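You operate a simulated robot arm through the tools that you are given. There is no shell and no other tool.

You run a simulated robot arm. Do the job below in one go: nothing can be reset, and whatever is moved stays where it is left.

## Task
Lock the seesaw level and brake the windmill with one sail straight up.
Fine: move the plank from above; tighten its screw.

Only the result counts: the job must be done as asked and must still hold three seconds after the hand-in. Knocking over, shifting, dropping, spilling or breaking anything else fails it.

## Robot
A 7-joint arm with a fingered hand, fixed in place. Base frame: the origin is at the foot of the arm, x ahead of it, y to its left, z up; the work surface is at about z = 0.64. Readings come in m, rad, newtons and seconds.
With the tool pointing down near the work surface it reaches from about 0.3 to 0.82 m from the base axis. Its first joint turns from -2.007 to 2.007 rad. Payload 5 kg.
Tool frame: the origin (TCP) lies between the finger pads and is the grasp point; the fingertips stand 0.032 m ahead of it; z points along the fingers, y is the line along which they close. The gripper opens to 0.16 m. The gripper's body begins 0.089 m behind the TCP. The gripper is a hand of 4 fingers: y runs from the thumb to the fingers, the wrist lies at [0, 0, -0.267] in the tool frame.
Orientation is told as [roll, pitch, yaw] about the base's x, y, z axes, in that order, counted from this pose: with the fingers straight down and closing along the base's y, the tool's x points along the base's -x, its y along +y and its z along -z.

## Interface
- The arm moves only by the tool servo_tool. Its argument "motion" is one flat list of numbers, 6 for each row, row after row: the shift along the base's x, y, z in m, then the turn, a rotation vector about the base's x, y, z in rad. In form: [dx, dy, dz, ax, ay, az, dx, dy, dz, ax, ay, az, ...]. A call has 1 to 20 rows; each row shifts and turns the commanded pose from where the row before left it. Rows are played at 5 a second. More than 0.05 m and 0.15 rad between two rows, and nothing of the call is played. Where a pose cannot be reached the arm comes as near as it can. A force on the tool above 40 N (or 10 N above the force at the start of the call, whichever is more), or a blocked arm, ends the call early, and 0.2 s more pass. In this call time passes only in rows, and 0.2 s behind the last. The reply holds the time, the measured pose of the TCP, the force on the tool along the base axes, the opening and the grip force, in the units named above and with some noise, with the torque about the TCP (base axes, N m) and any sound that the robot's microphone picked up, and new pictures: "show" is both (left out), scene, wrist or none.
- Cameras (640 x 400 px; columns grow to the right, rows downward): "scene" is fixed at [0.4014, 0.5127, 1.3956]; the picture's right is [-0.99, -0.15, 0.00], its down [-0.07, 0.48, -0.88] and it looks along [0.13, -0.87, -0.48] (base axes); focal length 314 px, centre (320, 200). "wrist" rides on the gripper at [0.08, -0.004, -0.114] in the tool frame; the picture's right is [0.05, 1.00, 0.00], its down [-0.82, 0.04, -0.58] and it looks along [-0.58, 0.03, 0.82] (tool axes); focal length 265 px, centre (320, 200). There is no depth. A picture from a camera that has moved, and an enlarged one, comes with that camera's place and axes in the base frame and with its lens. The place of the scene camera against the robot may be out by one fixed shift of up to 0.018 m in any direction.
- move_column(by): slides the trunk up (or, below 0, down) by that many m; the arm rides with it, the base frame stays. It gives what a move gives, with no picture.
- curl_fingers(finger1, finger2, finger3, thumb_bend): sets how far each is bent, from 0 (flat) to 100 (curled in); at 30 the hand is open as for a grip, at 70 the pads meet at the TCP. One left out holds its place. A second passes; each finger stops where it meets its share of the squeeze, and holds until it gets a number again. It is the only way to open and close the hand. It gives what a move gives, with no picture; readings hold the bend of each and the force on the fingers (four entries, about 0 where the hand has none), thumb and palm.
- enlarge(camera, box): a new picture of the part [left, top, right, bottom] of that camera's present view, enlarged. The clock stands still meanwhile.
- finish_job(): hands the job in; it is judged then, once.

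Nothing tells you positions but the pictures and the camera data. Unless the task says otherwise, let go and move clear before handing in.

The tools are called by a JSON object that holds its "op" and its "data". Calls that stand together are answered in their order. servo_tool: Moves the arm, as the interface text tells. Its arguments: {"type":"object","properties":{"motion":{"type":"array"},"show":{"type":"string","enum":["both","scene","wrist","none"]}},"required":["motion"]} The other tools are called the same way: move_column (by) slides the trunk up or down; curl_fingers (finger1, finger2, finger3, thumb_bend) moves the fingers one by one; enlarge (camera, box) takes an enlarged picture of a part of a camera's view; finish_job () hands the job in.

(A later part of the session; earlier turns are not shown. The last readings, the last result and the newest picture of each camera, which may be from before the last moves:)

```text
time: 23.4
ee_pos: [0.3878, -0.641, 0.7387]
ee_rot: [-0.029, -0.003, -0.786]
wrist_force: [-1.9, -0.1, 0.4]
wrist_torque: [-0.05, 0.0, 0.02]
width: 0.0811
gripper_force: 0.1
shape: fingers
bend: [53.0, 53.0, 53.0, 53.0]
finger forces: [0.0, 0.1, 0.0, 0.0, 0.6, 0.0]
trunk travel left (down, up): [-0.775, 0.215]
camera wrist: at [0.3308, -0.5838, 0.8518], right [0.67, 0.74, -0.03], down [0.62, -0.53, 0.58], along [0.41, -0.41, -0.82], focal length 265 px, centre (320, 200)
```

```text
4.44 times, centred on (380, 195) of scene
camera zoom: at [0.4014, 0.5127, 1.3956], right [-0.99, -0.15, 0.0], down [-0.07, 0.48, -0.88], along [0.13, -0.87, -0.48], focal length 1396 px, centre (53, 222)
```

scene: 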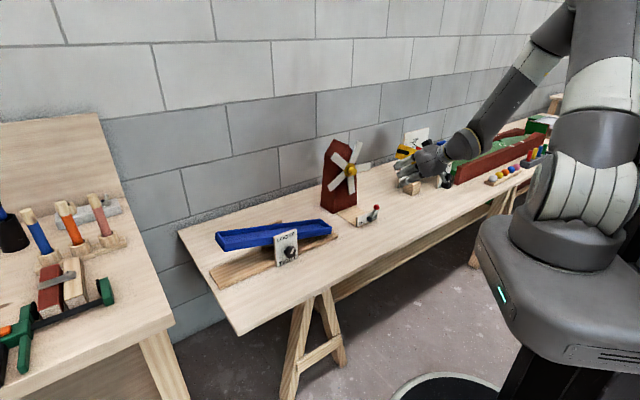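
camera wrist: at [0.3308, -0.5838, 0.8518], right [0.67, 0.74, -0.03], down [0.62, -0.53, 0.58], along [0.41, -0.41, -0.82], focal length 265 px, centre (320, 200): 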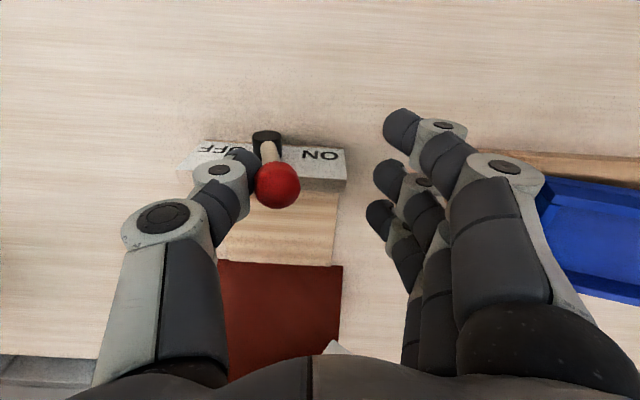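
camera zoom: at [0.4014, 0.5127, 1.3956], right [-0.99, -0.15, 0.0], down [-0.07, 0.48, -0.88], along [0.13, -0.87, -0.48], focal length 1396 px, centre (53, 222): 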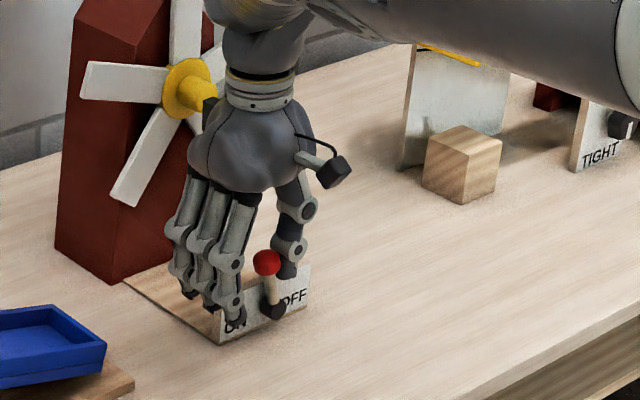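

The lever is past centre. I'll continue about 2.8 cm in small steps to seat it at ON.

{"op": "servo_tool", "data": {"motion": [0.005, 0.005, 0, 0, 0, 0, 0.005, 0.005, 0, 0, 0, 0, 0.005, 0.005, 0, 0, 0, 0, 0.005, 0.005, 0, 0, 0, 0], "show": "wrist"}}

{"op": "enlarge", "data": {"camera": "scene", "box": [330, 150, 430, 240]}}

```text
time: 24.4
ee_pos: [0.4061, -0.6225, 0.7406]
ee_rot: [-0.032, -0.002, -0.789]
wrist_force: [-4.9, -6.1, -1.1]
wrist_torque: [-0.12, 0.15, 0.02]
width: 0.0883
gripper_force: 3.5
shape: fingers
bend: [53.0, 53.0, 53.0, 51.0]
finger forces: [0.0, 0.1, 0.1, 0.0, 8.0, 0.0]
trunk travel left (down, up): [-0.775, 0.215]
camera wrist: at [0.3488, -0.5651, 0.8521], right [0.67, 0.74, -0.03], down [0.62, -0.54, 0.58], along [0.41, -0.41, -0.82], focal length 265 px, centre (320, 200)
```

wrist: 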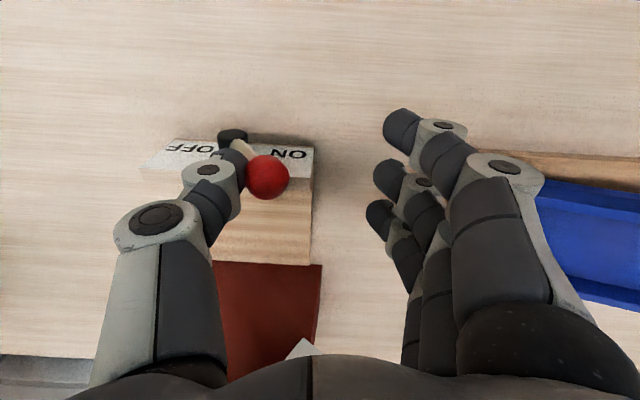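

```text
4.44 times, centred on (380, 195) of scene
camera zoom: at [0.4014, 0.5127, 1.3956], right [-0.99, -0.15, 0.0], down [-0.07, 0.48, -0.88], along [0.13, -0.87, -0.48], focal length 1396 px, centre (53, 222)
```

zoom: 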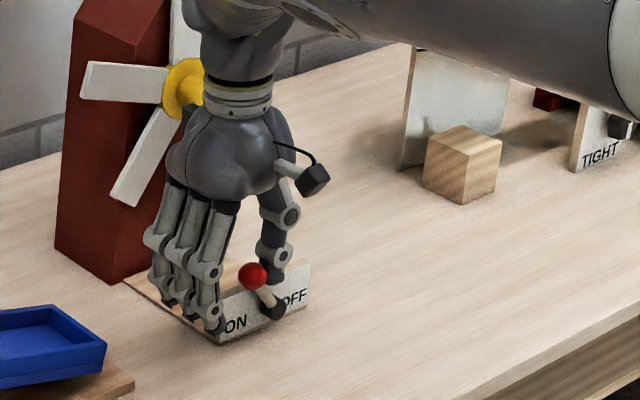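

The ball is now about 36° on the ON side and the thumb force rose to 8 N, so it's at its stop. I'll back the thumb off, lift clear, and check the lever and sail.

{"op": "servo_tool", "data": {"motion": [-0.005, -0.005, 0, 0, 0, 0, -0.005, -0.005, 0, 0, 0, 0, 0, 0, 0.02, 0, 0, 0, 0, 0, 0.03, 0, 0, 0, 0, 0, 0.04, 0, 0, 0, 0, 0, 0.04, 0, 0, 0], "show": "wrist"}}

{"op": "enlarge", "data": {"camera": "scene", "box": [320, 130, 410, 240]}}

```text
time: 25.8
ee_pos: [0.3956, -0.6303, 0.8695]
ee_rot: [-0.03, -0.001, -0.789]
wrist_force: [0.0, 0.5, 0.2]
wrist_torque: [0.01, 0.04, 0.02]
width: 0.0801
gripper_force: 0.0
shape: fingers
bend: [53.0, 53.0, 53.0, 53.0]
finger forces: [0.0, 0.0, 0.0, 0.0, 0.0, 0.1]
trunk travel left (down, up): [-0.775, 0.215]
camera wrist: at [0.3391, -0.5741, 0.9825], right [0.67, 0.74, -0.03], down [0.62, -0.53, 0.58], along [0.41, -0.41, -0.82], focal length 265 px, centre (320, 200)
```

wrist: 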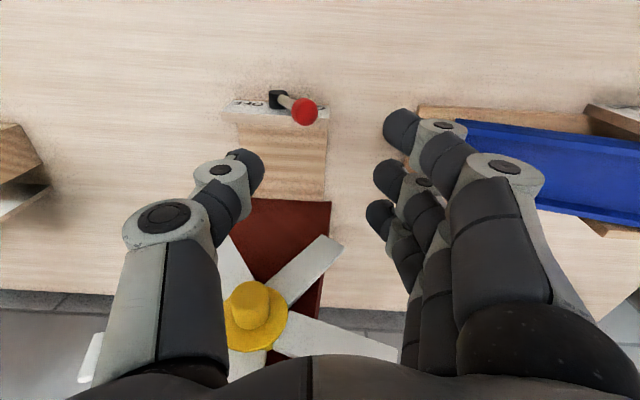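

```text
3.64 times, centred on (365, 185) of scene
camera zoom: at [0.4014, 0.5127, 1.3956], right [-0.99, -0.15, 0.0], down [-0.07, 0.48, -0.88], along [0.13, -0.87, -0.48], focal length 1142 px, centre (156, 254)
```

zoom: 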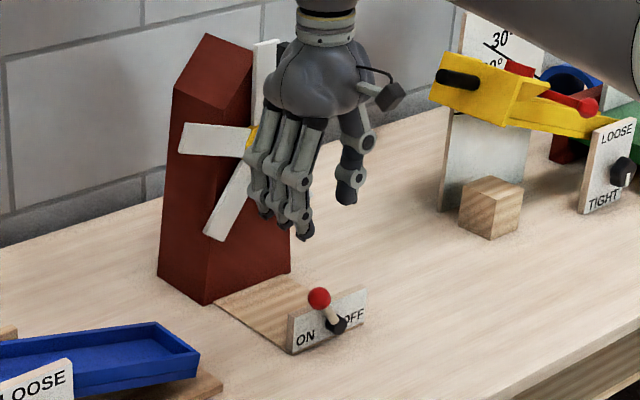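

The lever points to ON and the sail is still up. Next the seesaw: I'll measure the plank's tilt precisely before moving it.

{"op": "enlarge", "data": {"camera": "scene", "box": [205, 205, 345, 295]}}

{"op": "enlarge", "data": {"camera": "scene", "box": [205, 215, 275, 285]}}

{"op": "enlarge", "data": {"camera": "scene", "box": [275, 205, 345, 275]}}

```text
4.44 times, centred on (275, 250) of scene
camera zoom: at [0.4014, 0.5127, 1.3956], right [-0.99, -0.15, 0.0], down [-0.07, 0.48, -0.88], along [0.13, -0.87, -0.48], focal length 1396 px, centre (520, -22)
```

zoom: 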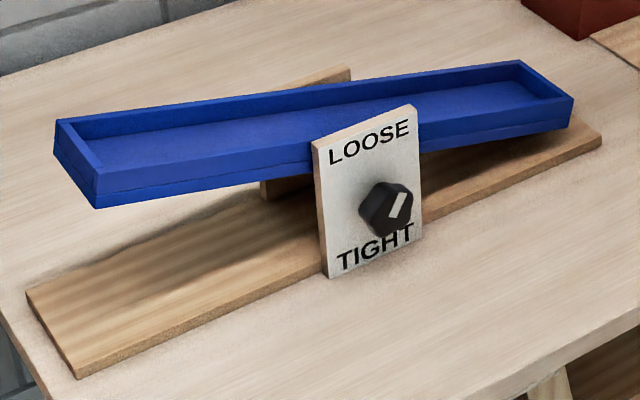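

```text
5.71 times, centred on (240, 250) of scene
camera zoom: at [0.4014, 0.5127, 1.3956], right [-0.99, -0.15, 0.0], down [-0.07, 0.48, -0.88], along [0.13, -0.87, -0.48], focal length 1794 px, centre (777, -86)
```

zoom: 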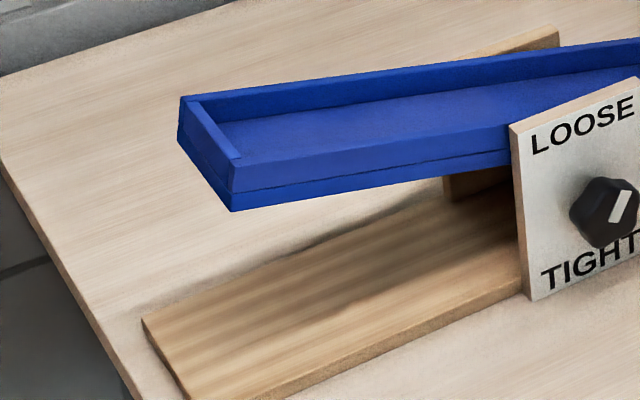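

```text
5.71 times, centred on (310, 240) of scene
camera zoom: at [0.4014, 0.5127, 1.3956], right [-0.99, -0.15, 0.0], down [-0.07, 0.48, -0.88], along [0.13, -0.87, -0.48], focal length 1794 px, centre (377, -29)
```

zoom: 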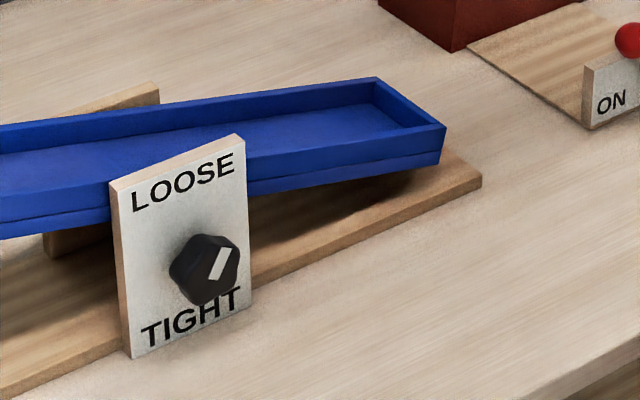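

The plank is tilted about 14°, with its left end (toward +x,+y) high. Its pivot is near (0.70, -0.41) and the rim would be at z≈0.75 when level. I'll close the hand and travel over to above the high end, tilting forward a bit.

{"op": "servo_tool", "data": {"motion": [0, 0, 0.035, 0, 0, 0, 0, 0, 0.035, 0, 0, 0, 0, 0, 0.035, 0, 0, 0, 0.0325, 0.0325, 0.005, -0.0386, -0.0386, 0, 0.0325, 0.0325, 0, -0.0386, -0.0386, 0, 0.0325, 0.0325, 0, -0.0386, -0.0386, 0, 0.0325, 0.0325, 0, -0.0386, -0.0386, 0, 0.0325, 0.0325, 0, -0.0386, -0.0386, 0, 0.0325, 0.0325, 0, -0.0386, -0.0386, 0, 0.0325, 0.0325, 0, -0.0386, -0.0386, 0, 0.0325, 0.0325, 0, -0.0386, -0.0386, 0, 0.0325, 0.0325, 0, -0.0386, -0.0386, 0, 0.0325, 0.0325, 0, -0.0386, -0.0386, 0, 0.0325, 0.0325, 0, -0.0386, -0.0386, 0], "show": "both"}}

{"op": "curl_fingers", "data": {"finger1": 70, "finger2": 70, "finger3": 70, "thumb_bend": 70}}

{"op": "enlarge", "data": {"camera": "scene", "box": [320, 130, 410, 240]}}

```text
time: 28.8
ee_pos: [0.7545, -0.2721, 0.9791]
ee_rot: [-0.033, -0.603, -0.788]
wrist_force: [0.2, -0.5, 0.0]
wrist_torque: [0.0, 0.03, -0.03]
width: 0.0799
gripper_force: 0.1
shape: fingers
bend: [53.0, 53.0, 53.0, 53.0]
finger forces: [0.0, 0.0, 0.0, 0.1, 0.1, 0.0]
trunk travel left (down, up): [-0.775, 0.215]
camera wrist: at [0.6621, -0.1809, 1.0259], right [0.69, 0.72, -0.05], down [0.29, -0.2, 0.94], along [0.67, -0.66, -0.35], focal length 265 px, centre (320, 200)
```

scene: 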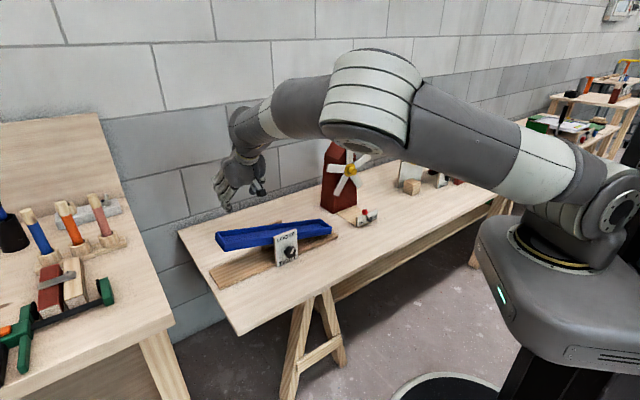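
wrist: 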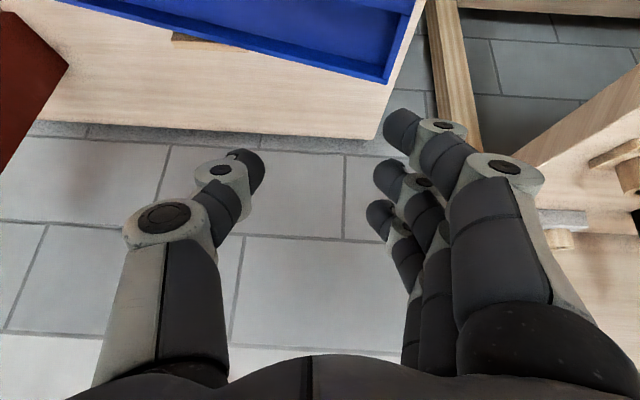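

```text
time: 29.8
ee_pos: [0.7537, -0.2731, 0.9783]
ee_rot: [-0.029, -0.603, -0.789]
wrist_force: [-0.8, 1.1, -0.1]
wrist_torque: [0.02, -0.01, -0.04]
width: 0.024
gripper_force: 0.0
shape: fingers
bend: [70.0, 70.0, 70.0, 70.0]
finger forces: [0.0, 0.0, 0.0, 0.0, 0.1, 0.1]
trunk travel left (down, up): [-0.775, 0.215]
```

```text
3.64 times, centred on (365, 185) of scene
camera zoom: at [0.4014, 0.5127, 1.3956], right [-0.99, -0.15, 0.0], down [-0.07, 0.48, -0.88], along [0.13, -0.87, -0.48], focal length 1142 px, centre (156, 254)
```

zoom: 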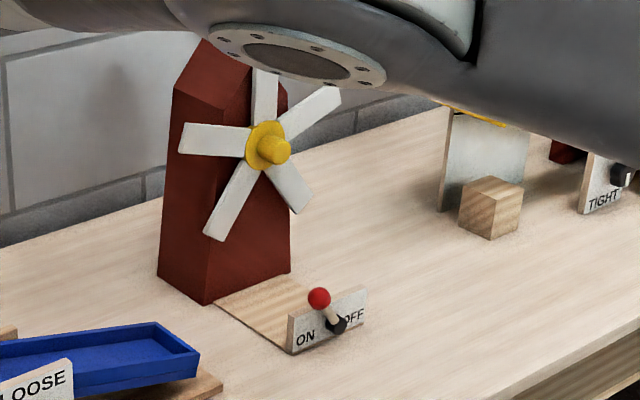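

The windmill still looks unchanged. I'll move over the plank's high end and down to about 4 cm above contact.

{"op": "servo_tool", "data": {"motion": [0.0099, -0.0099, -0.03, 0, 0, 0, 0.0099, -0.0099, -0.03, 0, 0, 0, 0.0099, -0.0099, -0.03, 0, 0, 0, 0.0099, -0.0099, -0.03, 0, 0, 0], "show": "wrist"}}

{"op": "enlarge", "data": {"camera": "scene", "box": [190, 180, 350, 290]}}

```text
time: 30.8
ee_pos: [0.7943, -0.3125, 0.8591]
ee_rot: [-0.03, -0.601, -0.787]
wrist_force: [0.9, 0.8, 0.5]
wrist_torque: [0.02, 0.03, 0.01]
width: 0.0238
gripper_force: 0.0
shape: fingers
bend: [70.0, 70.0, 70.0, 70.0]
finger forces: [0.1, 0.0, 0.0, 0.1, 0.1, 0.0]
trunk travel left (down, up): [-0.775, 0.215]
camera wrist: at [0.7021, -0.2211, 0.9069], right [0.69, 0.72, -0.05], down [0.29, -0.2, 0.94], along [0.67, -0.66, -0.35], focal length 265 px, centre (320, 200)
```

wrist: 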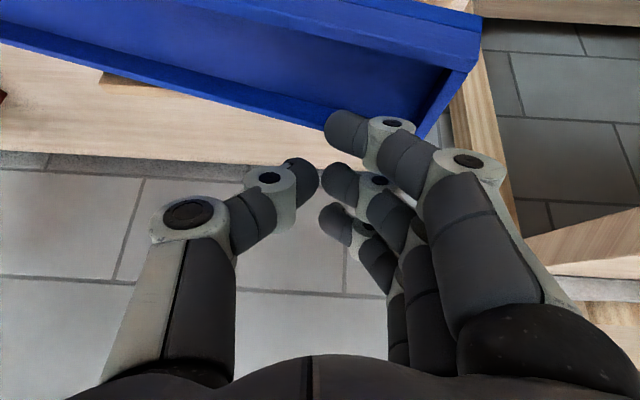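

```text
3.64 times, centred on (270, 235) of scene
camera zoom: at [0.4014, 0.5127, 1.3956], right [-0.99, -0.15, 0.0], down [-0.07, 0.48, -0.88], along [0.13, -0.87, -0.48], focal length 1142 px, centre (502, 73)
```

zoom: 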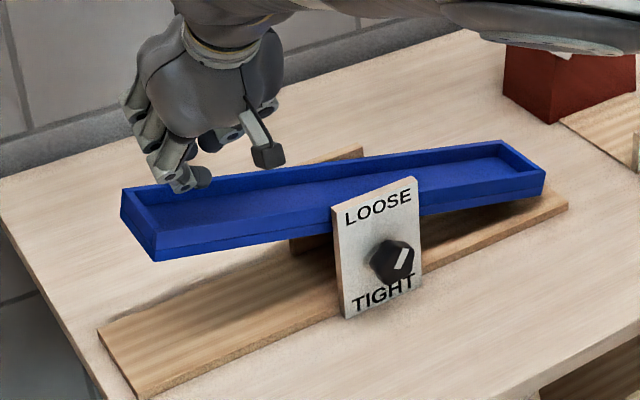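

The lowest fingertip is over the tray near the high end. I'll lower slowly until it touches.

{"op": "servo_tool", "data": {"motion": [0, 0, -0.01, 0, 0, 0, 0, 0, -0.01, 0, 0, 0, 0, 0, -0.008, 0, 0, 0, 0, 0, -0.006, 0, 0, 0, 0, 0, -0.006, 0, 0, 0], "show": "wrist"}}

{"op": "enlarge", "data": {"camera": "scene", "box": [190, 190, 350, 300]}}

```text
time: 32.0
ee_pos: [0.7939, -0.3115, 0.8197]
ee_rot: [-0.028, -0.601, -0.787]
wrist_force: [-0.3, 0.3, 0.1]
wrist_torque: [0.01, 0.0, 0.0]
width: 0.024
gripper_force: 0.1
shape: fingers
bend: [70.0, 70.0, 70.0, 70.0]
finger forces: [0.0, 0.1, 0.0, 0.1, 0.1, 0.1]
trunk travel left (down, up): [-0.775, 0.215]
camera wrist: at [0.7021, -0.2205, 0.8671], right [0.69, 0.72, -0.05], down [0.29, -0.2, 0.94], along [0.67, -0.66, -0.35], focal length 265 px, centre (320, 200)
```

wrist: 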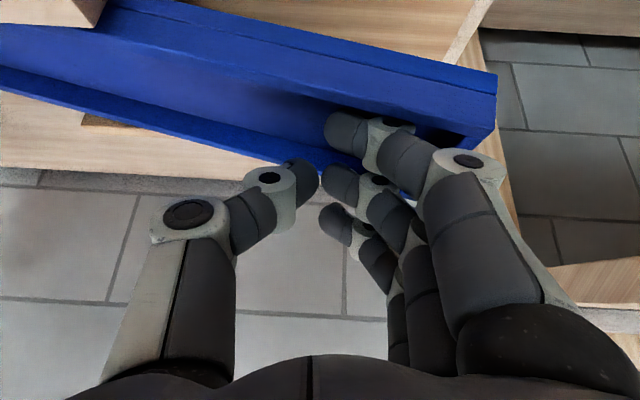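

```text
3.64 times, centred on (270, 245) of scene
camera zoom: at [0.4014, 0.5127, 1.3956], right [-0.99, -0.15, 0.0], down [-0.07, 0.48, -0.88], along [0.13, -0.87, -0.48], focal length 1142 px, centre (502, 36)
```

zoom: 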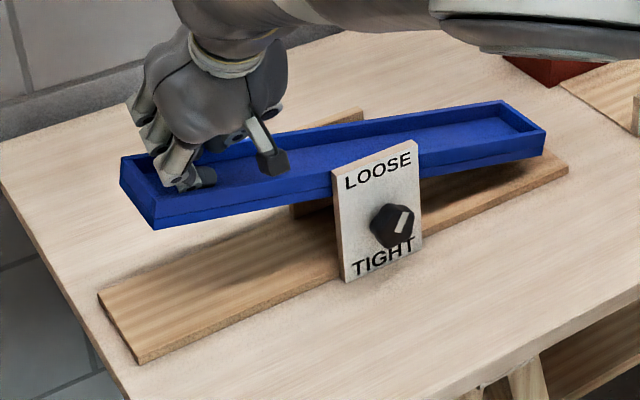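

The fingertip is inside the tray but isn't touching yet. I'll continue down in 4 mm steps.

{"op": "servo_tool", "data": {"motion": [0, 0, -0.004, 0, 0, 0, 0, 0, -0.004, 0, 0, 0, 0, 0, -0.004, 0, 0, 0], "show": "none"}}

{"op": "enlarge", "data": {"camera": "scene", "box": [190, 190, 350, 300]}}

```text
time: 32.8
ee_pos: [0.7943, -0.3129, 0.8077]
ee_rot: [-0.03, -0.602, -0.787]
wrist_force: [-0.1, 0.3, 0.4]
wrist_torque: [0.04, -0.01, 0.0]
width: 0.0236
gripper_force: 0.0
shape: fingers
bend: [70.0, 70.0, 70.0, 70.0]
finger forces: [0.0, 0.1, 0.0, 0.0, 0.0, 0.0]
trunk travel left (down, up): [-0.775, 0.215]
```

```text
3.64 times, centred on (270, 245) of scene
camera zoom: at [0.4014, 0.5127, 1.3956], right [-0.99, -0.15, 0.0], down [-0.07, 0.48, -0.88], along [0.13, -0.87, -0.48], focal length 1142 px, centre (502, 36)
```

zoom: 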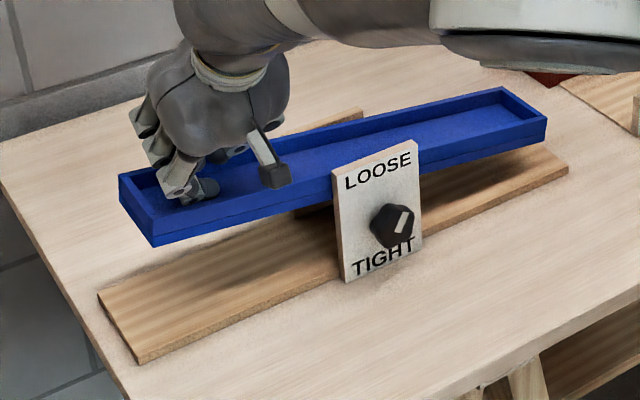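

The plank is turning easily, now about 9° from level with barely any force. I'll press down another 16 mm and re-measure.

{"op": "servo_tool", "data": {"motion": [0, 0, -0.004, 0, 0, 0, 0, 0, -0.004, 0, 0, 0, 0, 0, -0.004, 0, 0, 0, 0, 0, -0.004, 0, 0, 0], "show": "none"}}

{"op": "enlarge", "data": {"camera": "scene", "box": [205, 205, 345, 295]}}

```text
time: 33.8
ee_pos: [0.7942, -0.3114, 0.7904]
ee_rot: [-0.031, -0.602, -0.788]
wrist_force: [-0.5, 0.6, -0.9]
wrist_torque: [-0.01, -0.04, 0.02]
width: 0.024
gripper_force: 0.0
shape: fingers
bend: [70.0, 70.0, 70.0, 70.0]
finger forces: [0.0, 0.0, 0.0, 0.1, 0.0, 0.0]
trunk travel left (down, up): [-0.775, 0.215]
```

```text
4.44 times, centred on (275, 250) of scene
camera zoom: at [0.4014, 0.5127, 1.3956], right [-0.99, -0.15, 0.0], down [-0.07, 0.48, -0.88], along [0.13, -0.87, -0.48], focal length 1396 px, centre (520, -22)
```

zoom: 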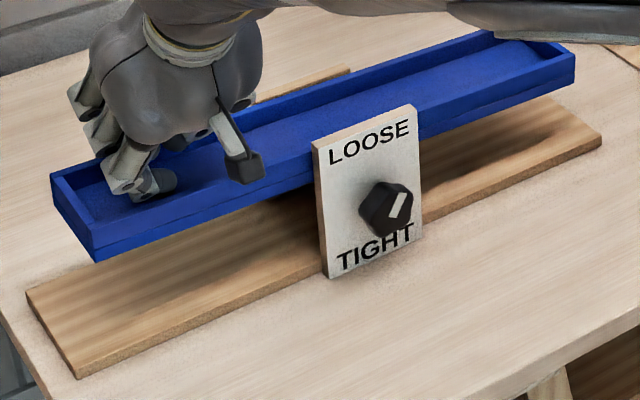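

Now about 2° from level. I'll press about 4 mm more.

{"op": "servo_tool", "data": {"motion": [0, 0, -0.002, 0, 0, 0, 0, 0, -0.002, 0, 0, 0], "show": "none"}}

{"op": "enlarge", "data": {"camera": "scene", "box": [205, 215, 275, 295]}}

{"op": "enlarge", "data": {"camera": "scene", "box": [275, 195, 345, 275]}}

```text
time: 34.4
ee_pos: [0.7944, -0.3131, 0.7869]
ee_rot: [-0.03, -0.601, -0.787]
wrist_force: [0.6, 0.5, 0.3]
wrist_torque: [0.02, -0.04, 0.01]
width: 0.0235
gripper_force: 0.2
shape: fingers
bend: [70.0, 70.0, 70.0, 70.0]
finger forces: [0.1, 0.1, 0.1, 0.0, 0.0, 0.0]
trunk travel left (down, up): [-0.775, 0.215]
```

```text
5.00 times, centred on (240, 255) of scene
camera zoom: at [0.4014, 0.5127, 1.3956], right [-0.99, -0.15, 0.0], down [-0.07, 0.48, -0.88], along [0.13, -0.87, -0.48], focal length 1570 px, centre (720, -75)
```

zoom: 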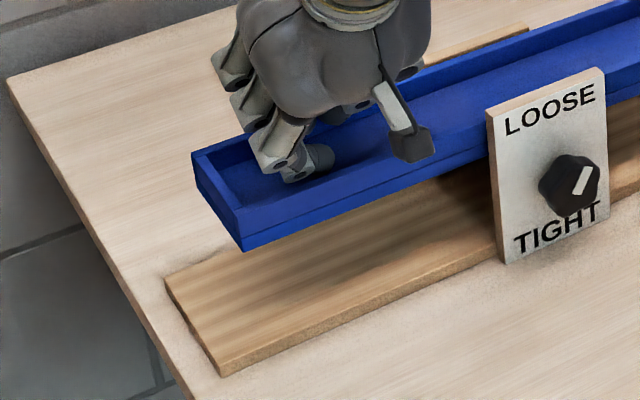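

```text
5.00 times, centred on (310, 235) of scene
camera zoom: at [0.4014, 0.5127, 1.3956], right [-0.99, -0.15, 0.0], down [-0.07, 0.48, -0.88], along [0.13, -0.87, -0.48], focal length 1570 px, centre (370, 25)
```

zoom: 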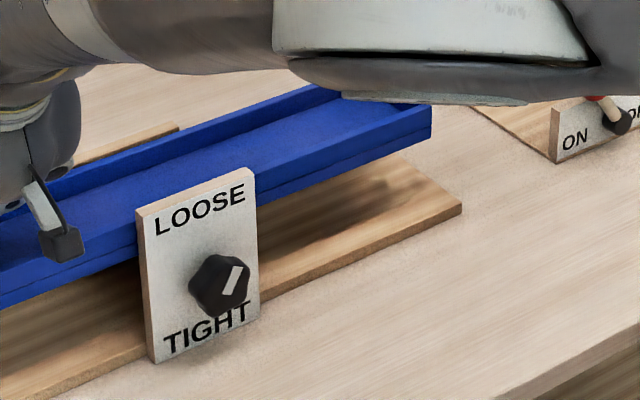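

Remaining tilt is about 0.8°. I'll zoom in on the plank and base corners to measure it more finely.

{"op": "enlarge", "data": {"camera": "scene", "box": [228, 246, 260, 296]}}

{"op": "enlarge", "data": {"camera": "scene", "box": [308, 205, 348, 245]}}

```text
8.00 times, centred on (244, 271) of scene
camera zoom: at [0.4014, 0.5127, 1.3956], right [-0.99, -0.15, 0.0], down [-0.07, 0.48, -0.88], along [0.13, -0.87, -0.48], focal length 2512 px, centre (928, -368)
```

zoom: 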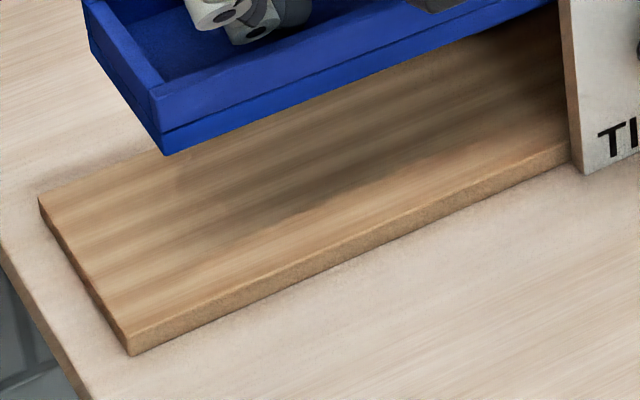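

```text
10.00 times, centred on (328, 225) of scene
camera zoom: at [0.4014, 0.5127, 1.3956], right [-0.99, -0.15, 0.0], down [-0.07, 0.48, -0.88], along [0.13, -0.87, -0.48], focal length 3140 px, centre (240, -50)
```

zoom: 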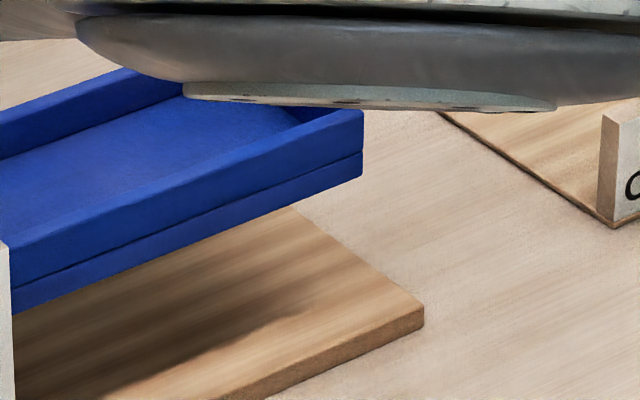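

The plank is still about 0.8° high on the left while the base reads level. I'll press 2 mm more and re-measure.

{"op": "servo_tool", "data": {"motion": [0, 0, -0.002, 0, 0, 0], "show": "none"}}

{"op": "enlarge", "data": {"camera": "scene", "box": [228, 246, 260, 296]}}

{"op": "enlarge", "data": {"camera": "scene", "box": [308, 205, 348, 245]}}

```text
time: 34.8
ee_pos: [0.7943, -0.3129, 0.7849]
ee_rot: [-0.031, -0.601, -0.787]
wrist_force: [0.3, 0.9, 0.0]
wrist_torque: [0.02, 0.02, -0.02]
width: 0.0234
gripper_force: 0.1
shape: fingers
bend: [70.0, 70.0, 70.0, 70.0]
finger forces: [0.0, 0.0, 0.0, 0.0, 0.0, 0.0]
trunk travel left (down, up): [-0.775, 0.215]
```

```text
8.00 times, centred on (244, 271) of scene
camera zoom: at [0.4014, 0.5127, 1.3956], right [-0.99, -0.15, 0.0], down [-0.07, 0.48, -0.88], along [0.13, -0.87, -0.48], focal length 2512 px, centre (928, -368)
```

zoom: 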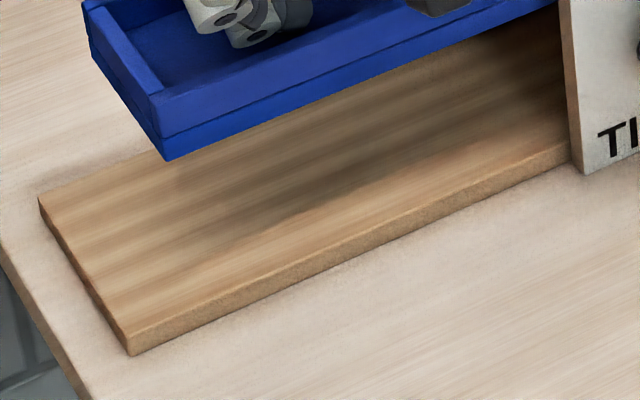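

```text
10.00 times, centred on (328, 225) of scene
camera zoom: at [0.4014, 0.5127, 1.3956], right [-0.99, -0.15, 0.0], down [-0.07, 0.48, -0.88], along [0.13, -0.87, -0.48], focal length 3140 px, centre (240, -50)
```

zoom: 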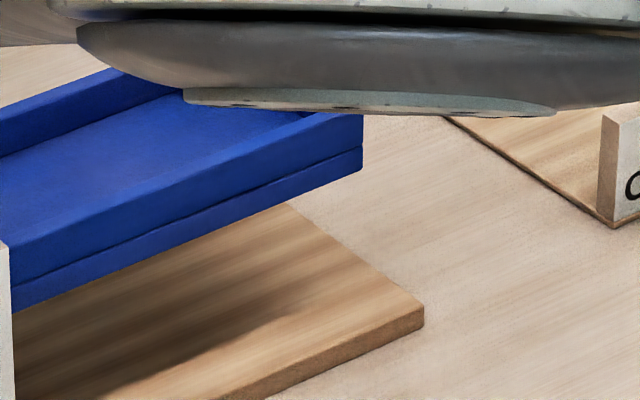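

By the bottom edges the plank is now level within about 0.3°. I'll lift straight off and check that it holds.

{"op": "servo_tool", "data": {"motion": [0, 0, 0.005, 0, 0, 0, 0, 0, 0.015, 0, 0, 0, 0, 0, 0.03, 0, 0, 0, 0, 0, 0.04, 0, 0, 0, 0, 0, 0.04, 0, 0, 0], "show": "both"}}

{"op": "enlarge", "data": {"camera": "scene", "box": [228, 246, 260, 296]}}

{"op": "enlarge", "data": {"camera": "scene", "box": [308, 205, 348, 245]}}

```text
time: 36.0
ee_pos: [0.7933, -0.3128, 0.9151]
ee_rot: [-0.03, -0.602, -0.788]
wrist_force: [-0.4, -0.6, 0.8]
wrist_torque: [-0.02, -0.02, -0.05]
width: 0.0239
gripper_force: 0.0
shape: fingers
bend: [70.0, 70.0, 70.0, 70.0]
finger forces: [0.1, 0.1, 0.1, 0.0, 0.1, 0.0]
trunk travel left (down, up): [-0.775, 0.215]
camera wrist: at [0.7001, -0.22, 0.9628], right [0.69, 0.72, -0.05], down [0.29, -0.2, 0.94], along [0.67, -0.66, -0.35], focal length 265 px, centre (320, 200)
```

scene: 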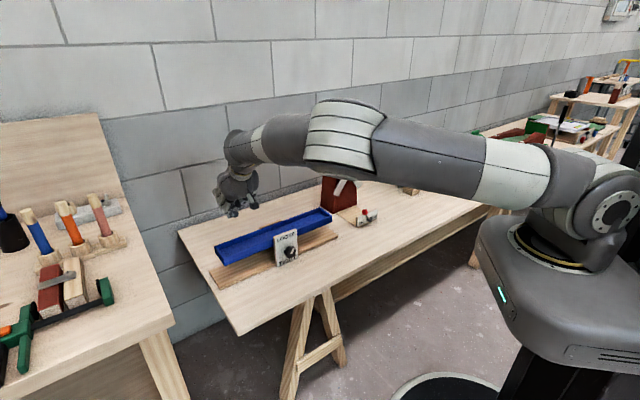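
wrist: 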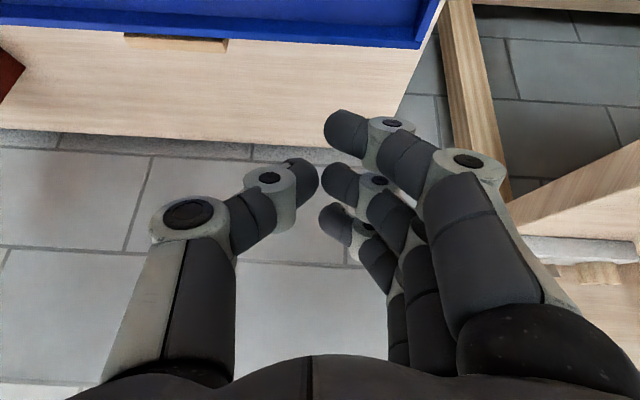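

```text
8.00 times, centred on (244, 271) of scene
camera zoom: at [0.4014, 0.5127, 1.3956], right [-0.99, -0.15, 0.0], down [-0.07, 0.48, -0.88], along [0.13, -0.87, -0.48], focal length 2512 px, centre (928, -368)
```

zoom: 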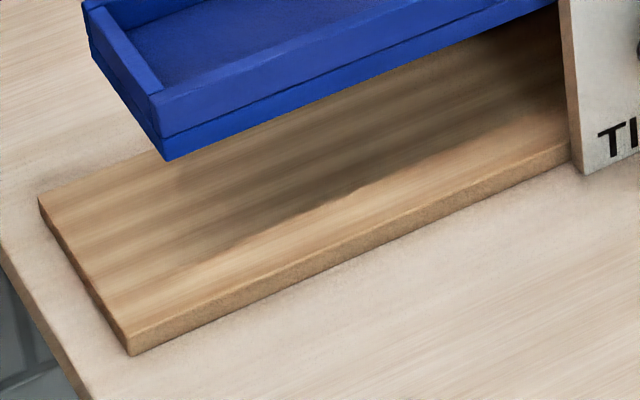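

```text
10.00 times, centred on (328, 225) of scene
camera zoom: at [0.4014, 0.5127, 1.3956], right [-0.99, -0.15, 0.0], down [-0.07, 0.48, -0.88], along [0.13, -0.87, -0.48], focal length 3140 px, centre (240, -50)
```

zoom: 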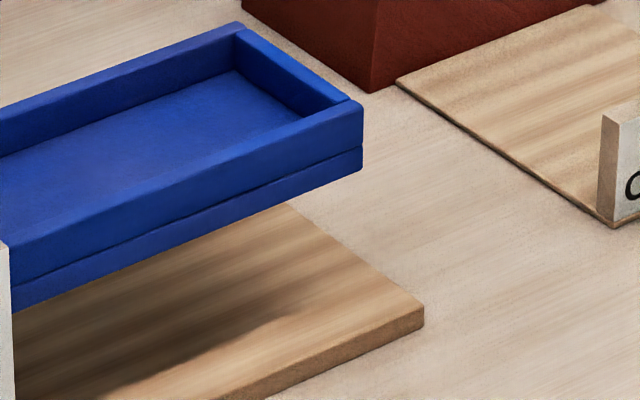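

The plank held level after release. Next is the screw knob at about (0.64, -0.35, 0.70). I'll back the hand off, tilt it further forward in front of the knob, and fold fingers 1 and 3 so that only finger 2 and the thumb pinch.

{"op": "servo_tool", "data": {"motion": [-0.0298, 0.006, 0, -0.0354, -0.0354, 0, -0.0298, 0.006, 0, -0.0354, -0.0354, 0, -0.0298, 0.006, 0, -0.0354, -0.0354, 0, -0.0298, 0.006, 0, -0.0354, -0.0354, 0, -0.0298, 0.006, -0.0288, -0.0354, -0.0354, 0, -0.0298, 0.006, -0.0288, -0.0354, -0.0354, 0, -0.0298, 0.006, -0.0288, -0.0354, -0.0354, 0, -0.0298, 0.006, -0.0288, -0.0354, -0.0354, 0], "show": "none"}}

{"op": "curl_fingers", "data": {"finger1": 100, "finger2": 50, "finger3": 100, "thumb_bend": 50}}

{"op": "enlarge", "data": {"camera": "wrist", "box": [0, 0, 640, 400]}}

{"op": "enlarge", "data": {"camera": "scene", "box": [190, 150, 390, 290]}}

```text
time: 37.8
ee_pos: [0.5567, -0.2649, 0.8002]
ee_rot: [-0.031, -1.006, -0.783]
wrist_force: [0.6, -0.1, 1.0]
wrist_torque: [0.01, -0.01, -0.01]
width: 0.0236
gripper_force: 0.0
shape: fingers
bend: [70.0, 70.0, 70.0, 70.0]
finger forces: [0.0, 0.0, 0.1, 0.0, 0.0, 0.0]
trunk travel left (down, up): [-0.775, 0.215]
```

```text
time: 38.8
ee_pos: [0.5562, -0.2652, 0.8007]
ee_rot: [-0.028, -1.003, -0.788]
wrist_force: [0.4, -0.7, -0.2]
wrist_torque: [-0.02, -0.02, -0.03]
width: 0.062
gripper_force: 0.0
shape: fingers
bend: [100.0, 50.0, 100.0, 50.0]
finger forces: [0.0, 0.1, 0.1, 0.0, 0.0, 0.0]
trunk travel left (down, up): [-0.775, 0.215]
```

```text
1.00 times, centred on (320, 200) of wrist (not enlarged: the box is as wide or as high as the picture)
camera zoom: at [0.4578, -0.1674, 0.7924], right [0.7, 0.71, -0.06], down [0.01, 0.07, 1.0], along [0.71, -0.7, 0.05], focal length 265 px, centre (320, 200)
```

zoom: 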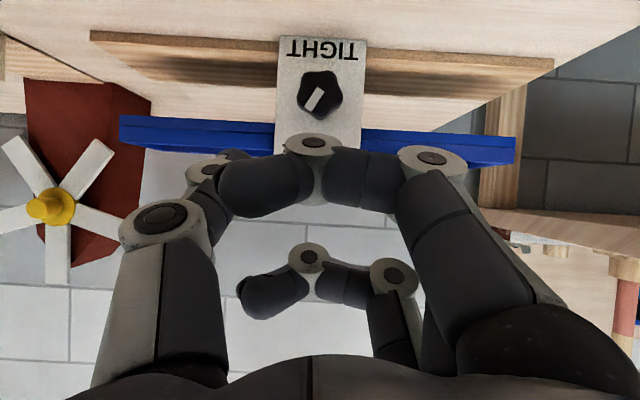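

```text
2.86 times, centred on (290, 220) of scene
camera zoom: at [0.4014, 0.5127, 1.3956], right [-0.99, -0.15, 0.0], down [-0.07, 0.48, -0.88], along [0.13, -0.87, -0.48], focal length 897 px, centre (406, 143)
```

zoom: 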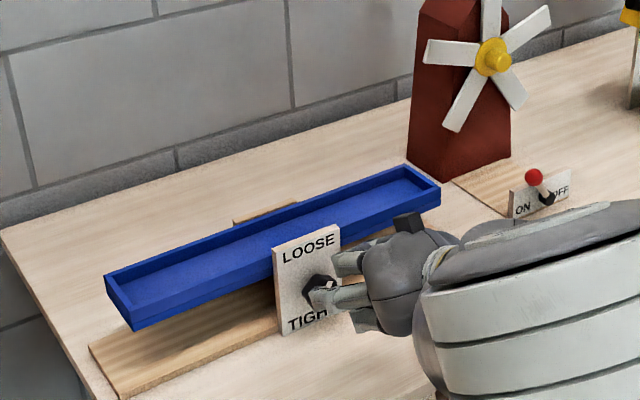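

I can see the knob clearly; its mark points up and to the right, about 34° from LOOSE. The camera hanging below the hand limits a level approach, so I'll test rolling the hand about its own axis here in free space to bring the camera on top.

{"op": "curl_fingers", "data": {"finger1": 50, "finger2": 50, "finger3": 50, "thumb_bend": 50}}

{"op": "servo_tool", "data": {"motion": [0, 0, 0.005, 0.0875, -0.0875, -0.0794, 0, 0, 0.005, 0.0875, -0.0875, -0.0794, 0, 0, 0.005, 0.0875, -0.0875, -0.0794, 0, 0, 0.005, 0.0875, -0.0875, -0.0794, 0, 0, 0, 0.0875, -0.0875, -0.0794, 0, 0, 0, 0.0875, -0.0875, -0.0794, 0, 0, 0, 0.0875, -0.0875, -0.0794, 0, 0, 0, 0.0875, -0.0875, -0.0794, 0, 0, 0, 0.0875, -0.0875, -0.0794, 0, 0, 0, 0.0875, -0.0875, -0.0794], "show": "both"}}

```text
time: 39.8
ee_pos: [0.5551, -0.2657, 0.8004]
ee_rot: [-0.029, -1.004, -0.788]
wrist_force: [0.3, 0.1, 0.3]
wrist_torque: [-0.02, -0.01, 0.01]
width: 0.0905
gripper_force: 0.0
shape: fingers
bend: [50.0, 50.0, 50.0, 50.0]
finger forces: [0.1, 0.0, 0.0, 0.1, 0.0, 0.0]
trunk travel left (down, up): [-0.775, 0.215]
```

```text
time: 42.0
ee_pos: [0.5552, -0.2654, 0.8199]
ee_rot: [0.966, -0.084, -2.308]
wrist_force: [0.1, -0.5, 0.4]
wrist_torque: [-0.01, 0.01, -0.03]
width: 0.0905
gripper_force: 0.1
shape: fingers
bend: [50.0, 50.0, 50.0, 50.0]
finger forces: [0.0, 0.0, 0.1, 0.0, 0.0, 0.1]
trunk travel left (down, up): [-0.775, 0.215]
camera wrist: at [0.542, -0.1373, 0.8733], right [0.5, -0.29, 0.82], down [-0.86, -0.28, 0.43], along [0.1, -0.92, -0.39], focal length 265 px, centre (320, 200)
```

scene: 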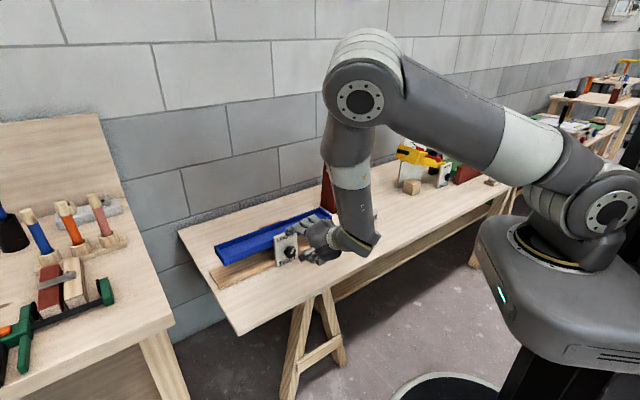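
wrist: 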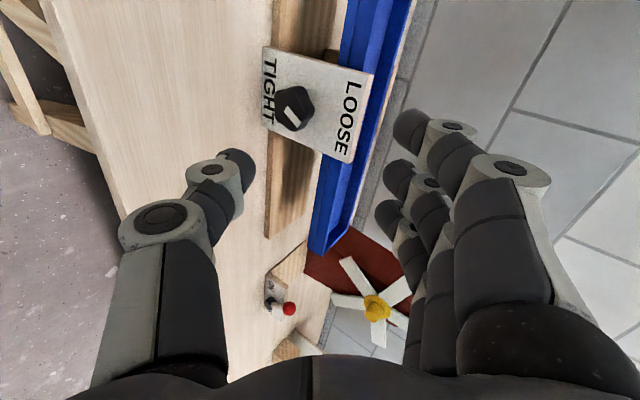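

The hand rolls freely this way. I'll continue to the full 180° so the camera is on top.

{"op": "servo_tool", "data": {"motion": [0, 0, 0, 0.0875, -0.0875, -0.0794, 0, 0, 0, 0.0875, -0.0875, -0.0794, 0, 0, 0, 0.0875, -0.0875, -0.0794, 0, 0, 0, 0.0875, -0.0875, -0.0794, 0, 0, 0, 0.0875, -0.0875, -0.0794, 0, 0, 0, 0.0875, -0.0875, -0.0794, 0, 0, 0, 0.0875, -0.0875, -0.0794, 0, 0, 0, 0.0875, -0.0875, -0.0794, 0, 0, 0, 0.0875, -0.0875, -0.0794, 0, 0, 0, 0.0875, -0.0875, -0.0794, 0, 0, 0, 0.0875, -0.0875, -0.0794], "show": "both"}}

```text
time: 44.4
ee_pos: [0.5564, -0.2648, 0.8204]
ee_rot: [0.05, 0.995, 2.453]
wrist_force: [0.1, -0.2, -0.7]
wrist_torque: [0.01, 0.01, 0.01]
width: 0.0909
gripper_force: 0.1
shape: fingers
bend: [50.0, 50.0, 50.0, 50.0]
finger forces: [0.1, 0.1, 0.0, 0.0, 0.0, 0.1]
trunk travel left (down, up): [-0.775, 0.215]
camera wrist: at [0.523, -0.2247, 0.9485], right [-0.65, -0.76, 0.07], down [-0.73, 0.58, -0.37], along [0.24, -0.29, -0.93], focal length 265 px, centre (320, 200)
```

scene: 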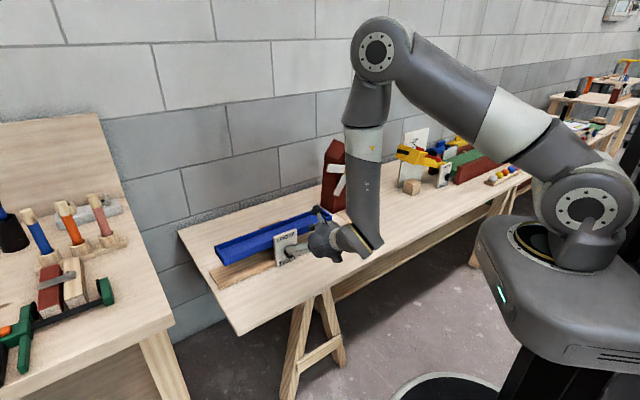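
wrist: 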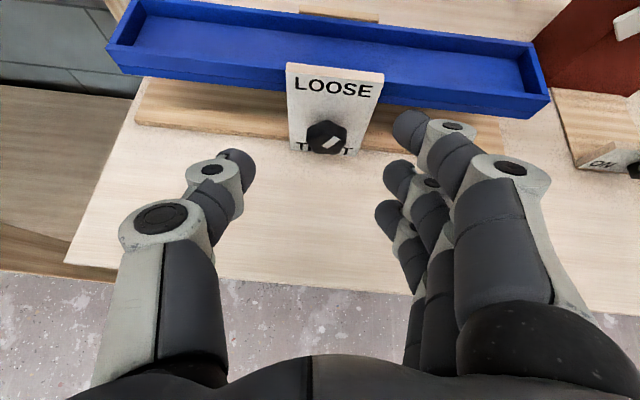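

The camera is on top now with an upright view. I'll level the hand toward the knob (about 17° below horizontal), correct the small yaw error, and move closer.

{"op": "servo_tool", "data": {"motion": [0.0048, -0.0058, -0.02, -0.0495, -0.0495, -0.014, 0.0048, -0.0058, -0.02, -0.0495, -0.0495, -0.014, 0.0048, -0.0058, -0.02, -0.0495, -0.0495, -0.014, 0.0048, -0.0058, -0.02, -0.0495, -0.0495, -0.014], "show": "wrist"}}

{"op": "enlarge", "data": {"camera": "wrist", "box": [240, 60, 420, 220]}}

{"op": "enlarge", "data": {"camera": "scene", "box": [230, 190, 390, 290]}}

```text
time: 45.4
ee_pos: [0.576, -0.2883, 0.7391]
ee_rot: [0.121, 1.275, 2.463]
wrist_force: [-0.4, 0.9, -1.2]
wrist_torque: [0.01, 0.01, -0.01]
width: 0.0906
gripper_force: 0.0
shape: fingers
bend: [50.0, 50.0, 50.0, 50.0]
finger forces: [0.0, 0.1, 0.0, 0.1, 0.0, 0.0]
trunk travel left (down, up): [-0.775, 0.215]
camera wrist: at [0.5223, -0.221, 0.8484], right [-0.7, -0.71, 0.09], down [-0.6, 0.52, -0.61], along [0.39, -0.48, -0.79], focal length 265 px, centre (320, 200)
```

wrist: 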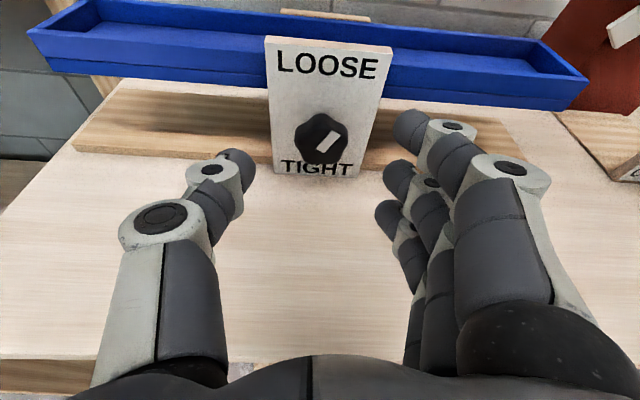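

```text
2.50 times, centred on (330, 140) of wrist
camera zoom: at [0.5223, -0.221, 0.8484], right [-0.7, -0.71, 0.09], down [-0.6, 0.52, -0.61], along [0.39, -0.48, -0.79], focal length 664 px, centre (295, 350)
```

zoom: 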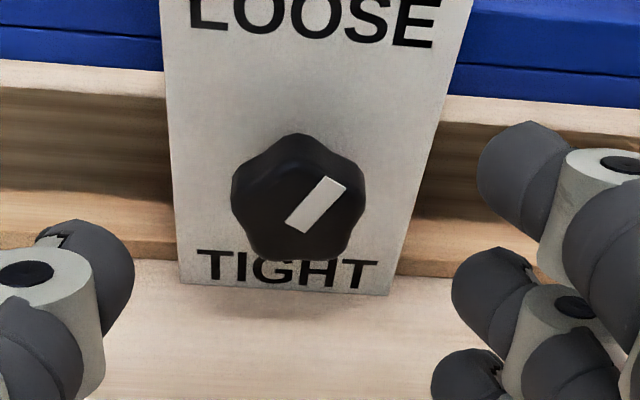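

```text
4.00 times, centred on (310, 240) of scene
camera zoom: at [0.4014, 0.5127, 1.3956], right [-0.99, -0.15, 0.0], down [-0.07, 0.48, -0.88], along [0.13, -0.87, -0.48], focal length 1256 px, centre (360, 40)
```

zoom: 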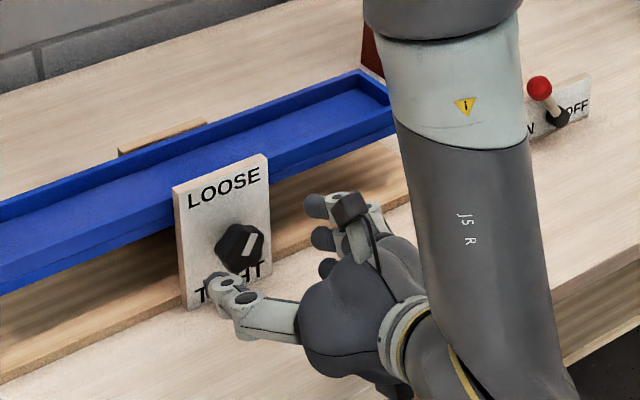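

The knob is at about (0.640, -0.357, 0.699), roughly 4.6 cm wide. Its mark is about 36° past LOOSE, so it has to turn clockwise. I'll move in to straddle it, stopping 1.5 cm short to check.

{"op": "servo_tool", "data": {"motion": [0.0091, -0.0098, -0.0064, 0, 0, 0, 0.0091, -0.0098, -0.0064, 0, 0, 0, 0.0091, -0.0098, -0.0064, 0, 0, 0, 0.0091, -0.0098, -0.0064, 0, 0, 0], "show": "wrist"}}

{"op": "enlarge", "data": {"camera": "scene", "box": [250, 210, 350, 280]}}

```text
time: 46.4
ee_pos: [0.612, -0.3266, 0.7151]
ee_rot: [0.12, 1.273, 2.461]
wrist_force: [0.7, 0.5, -0.5]
wrist_torque: [-0.02, -0.05, 0.0]
width: 0.0906
gripper_force: 0.1
shape: fingers
bend: [50.0, 50.0, 50.0, 50.0]
finger forces: [0.0, 0.0, 0.0, 0.0, 0.1, 0.0]
trunk travel left (down, up): [-0.775, 0.215]
camera wrist: at [0.5583, -0.2604, 0.8233], right [-0.7, -0.71, 0.08], down [-0.6, 0.52, -0.61], along [0.39, -0.48, -0.79], focal length 265 px, centre (320, 200)
```

wrist: 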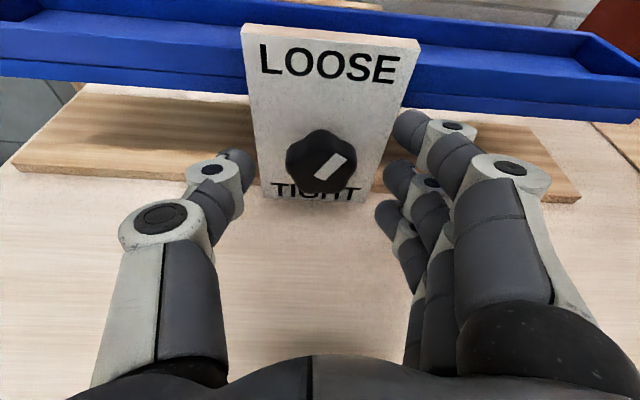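

```text
5.71 times, centred on (300, 245) of scene
camera zoom: at [0.4014, 0.5127, 1.3956], right [-0.99, -0.15, 0.0], down [-0.07, 0.48, -0.88], along [0.13, -0.87, -0.48], focal length 1794 px, centre (434, -57)
```

zoom: 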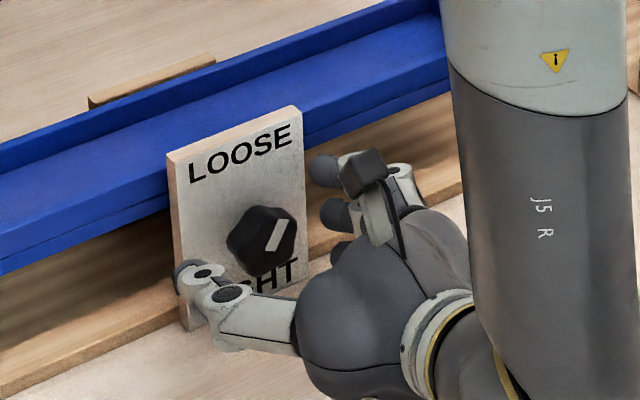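

The knob is centred between thumb and fingers. Before gripping I'll roll the hand about 42° anticlockwise, so I can then turn it a long way clockwise.

{"op": "servo_tool", "data": {"motion": [0.0017, 0.0017, -0.0005, -0.1039, 0.1039, 0, 0.0017, 0.0017, -0.0005, -0.1039, 0.1039, 0, 0.0017, 0.0017, -0.001, -0.1039, 0.1039, 0, 0.0017, 0.0017, -0.001, -0.1039, 0.1039, 0, 0.0017, 0.0017, -0.0015, -0.1039, 0.1039, 0], "show": "wrist"}}

{"op": "enlarge", "data": {"camera": "scene", "box": [250, 210, 350, 280]}}

```text
time: 47.6
ee_pos: [0.6204, -0.3189, 0.7109]
ee_rot: [1.29, 0.758, -2.77]
wrist_force: [-0.7, -0.2, 0.4]
wrist_torque: [-0.01, 0.01, 0.02]
width: 0.0909
gripper_force: 0.1
shape: fingers
bend: [50.0, 50.0, 50.0, 50.0]
finger forces: [0.0, 0.0, 0.0, 0.0, 0.0, 0.1]
trunk travel left (down, up): [-0.775, 0.215]
camera wrist: at [0.6174, -0.2012, 0.785], right [-0.48, -0.48, 0.73], down [-0.88, 0.24, -0.41], along [0.03, -0.84, -0.54], focal length 265 px, centre (320, 200)
```

wrist: 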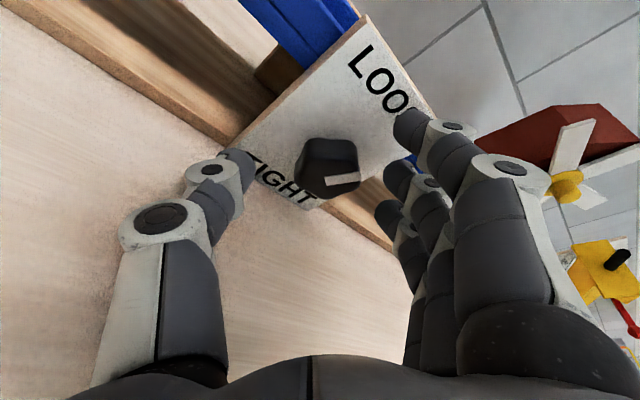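

```text
5.71 times, centred on (300, 245) of scene
camera zoom: at [0.4014, 0.5127, 1.3956], right [-0.99, -0.15, 0.0], down [-0.07, 0.48, -0.88], along [0.13, -0.87, -0.48], focal length 1794 px, centre (434, -57)
```

zoom: 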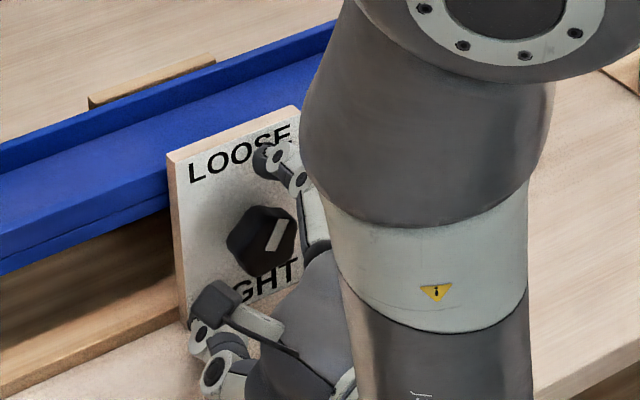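

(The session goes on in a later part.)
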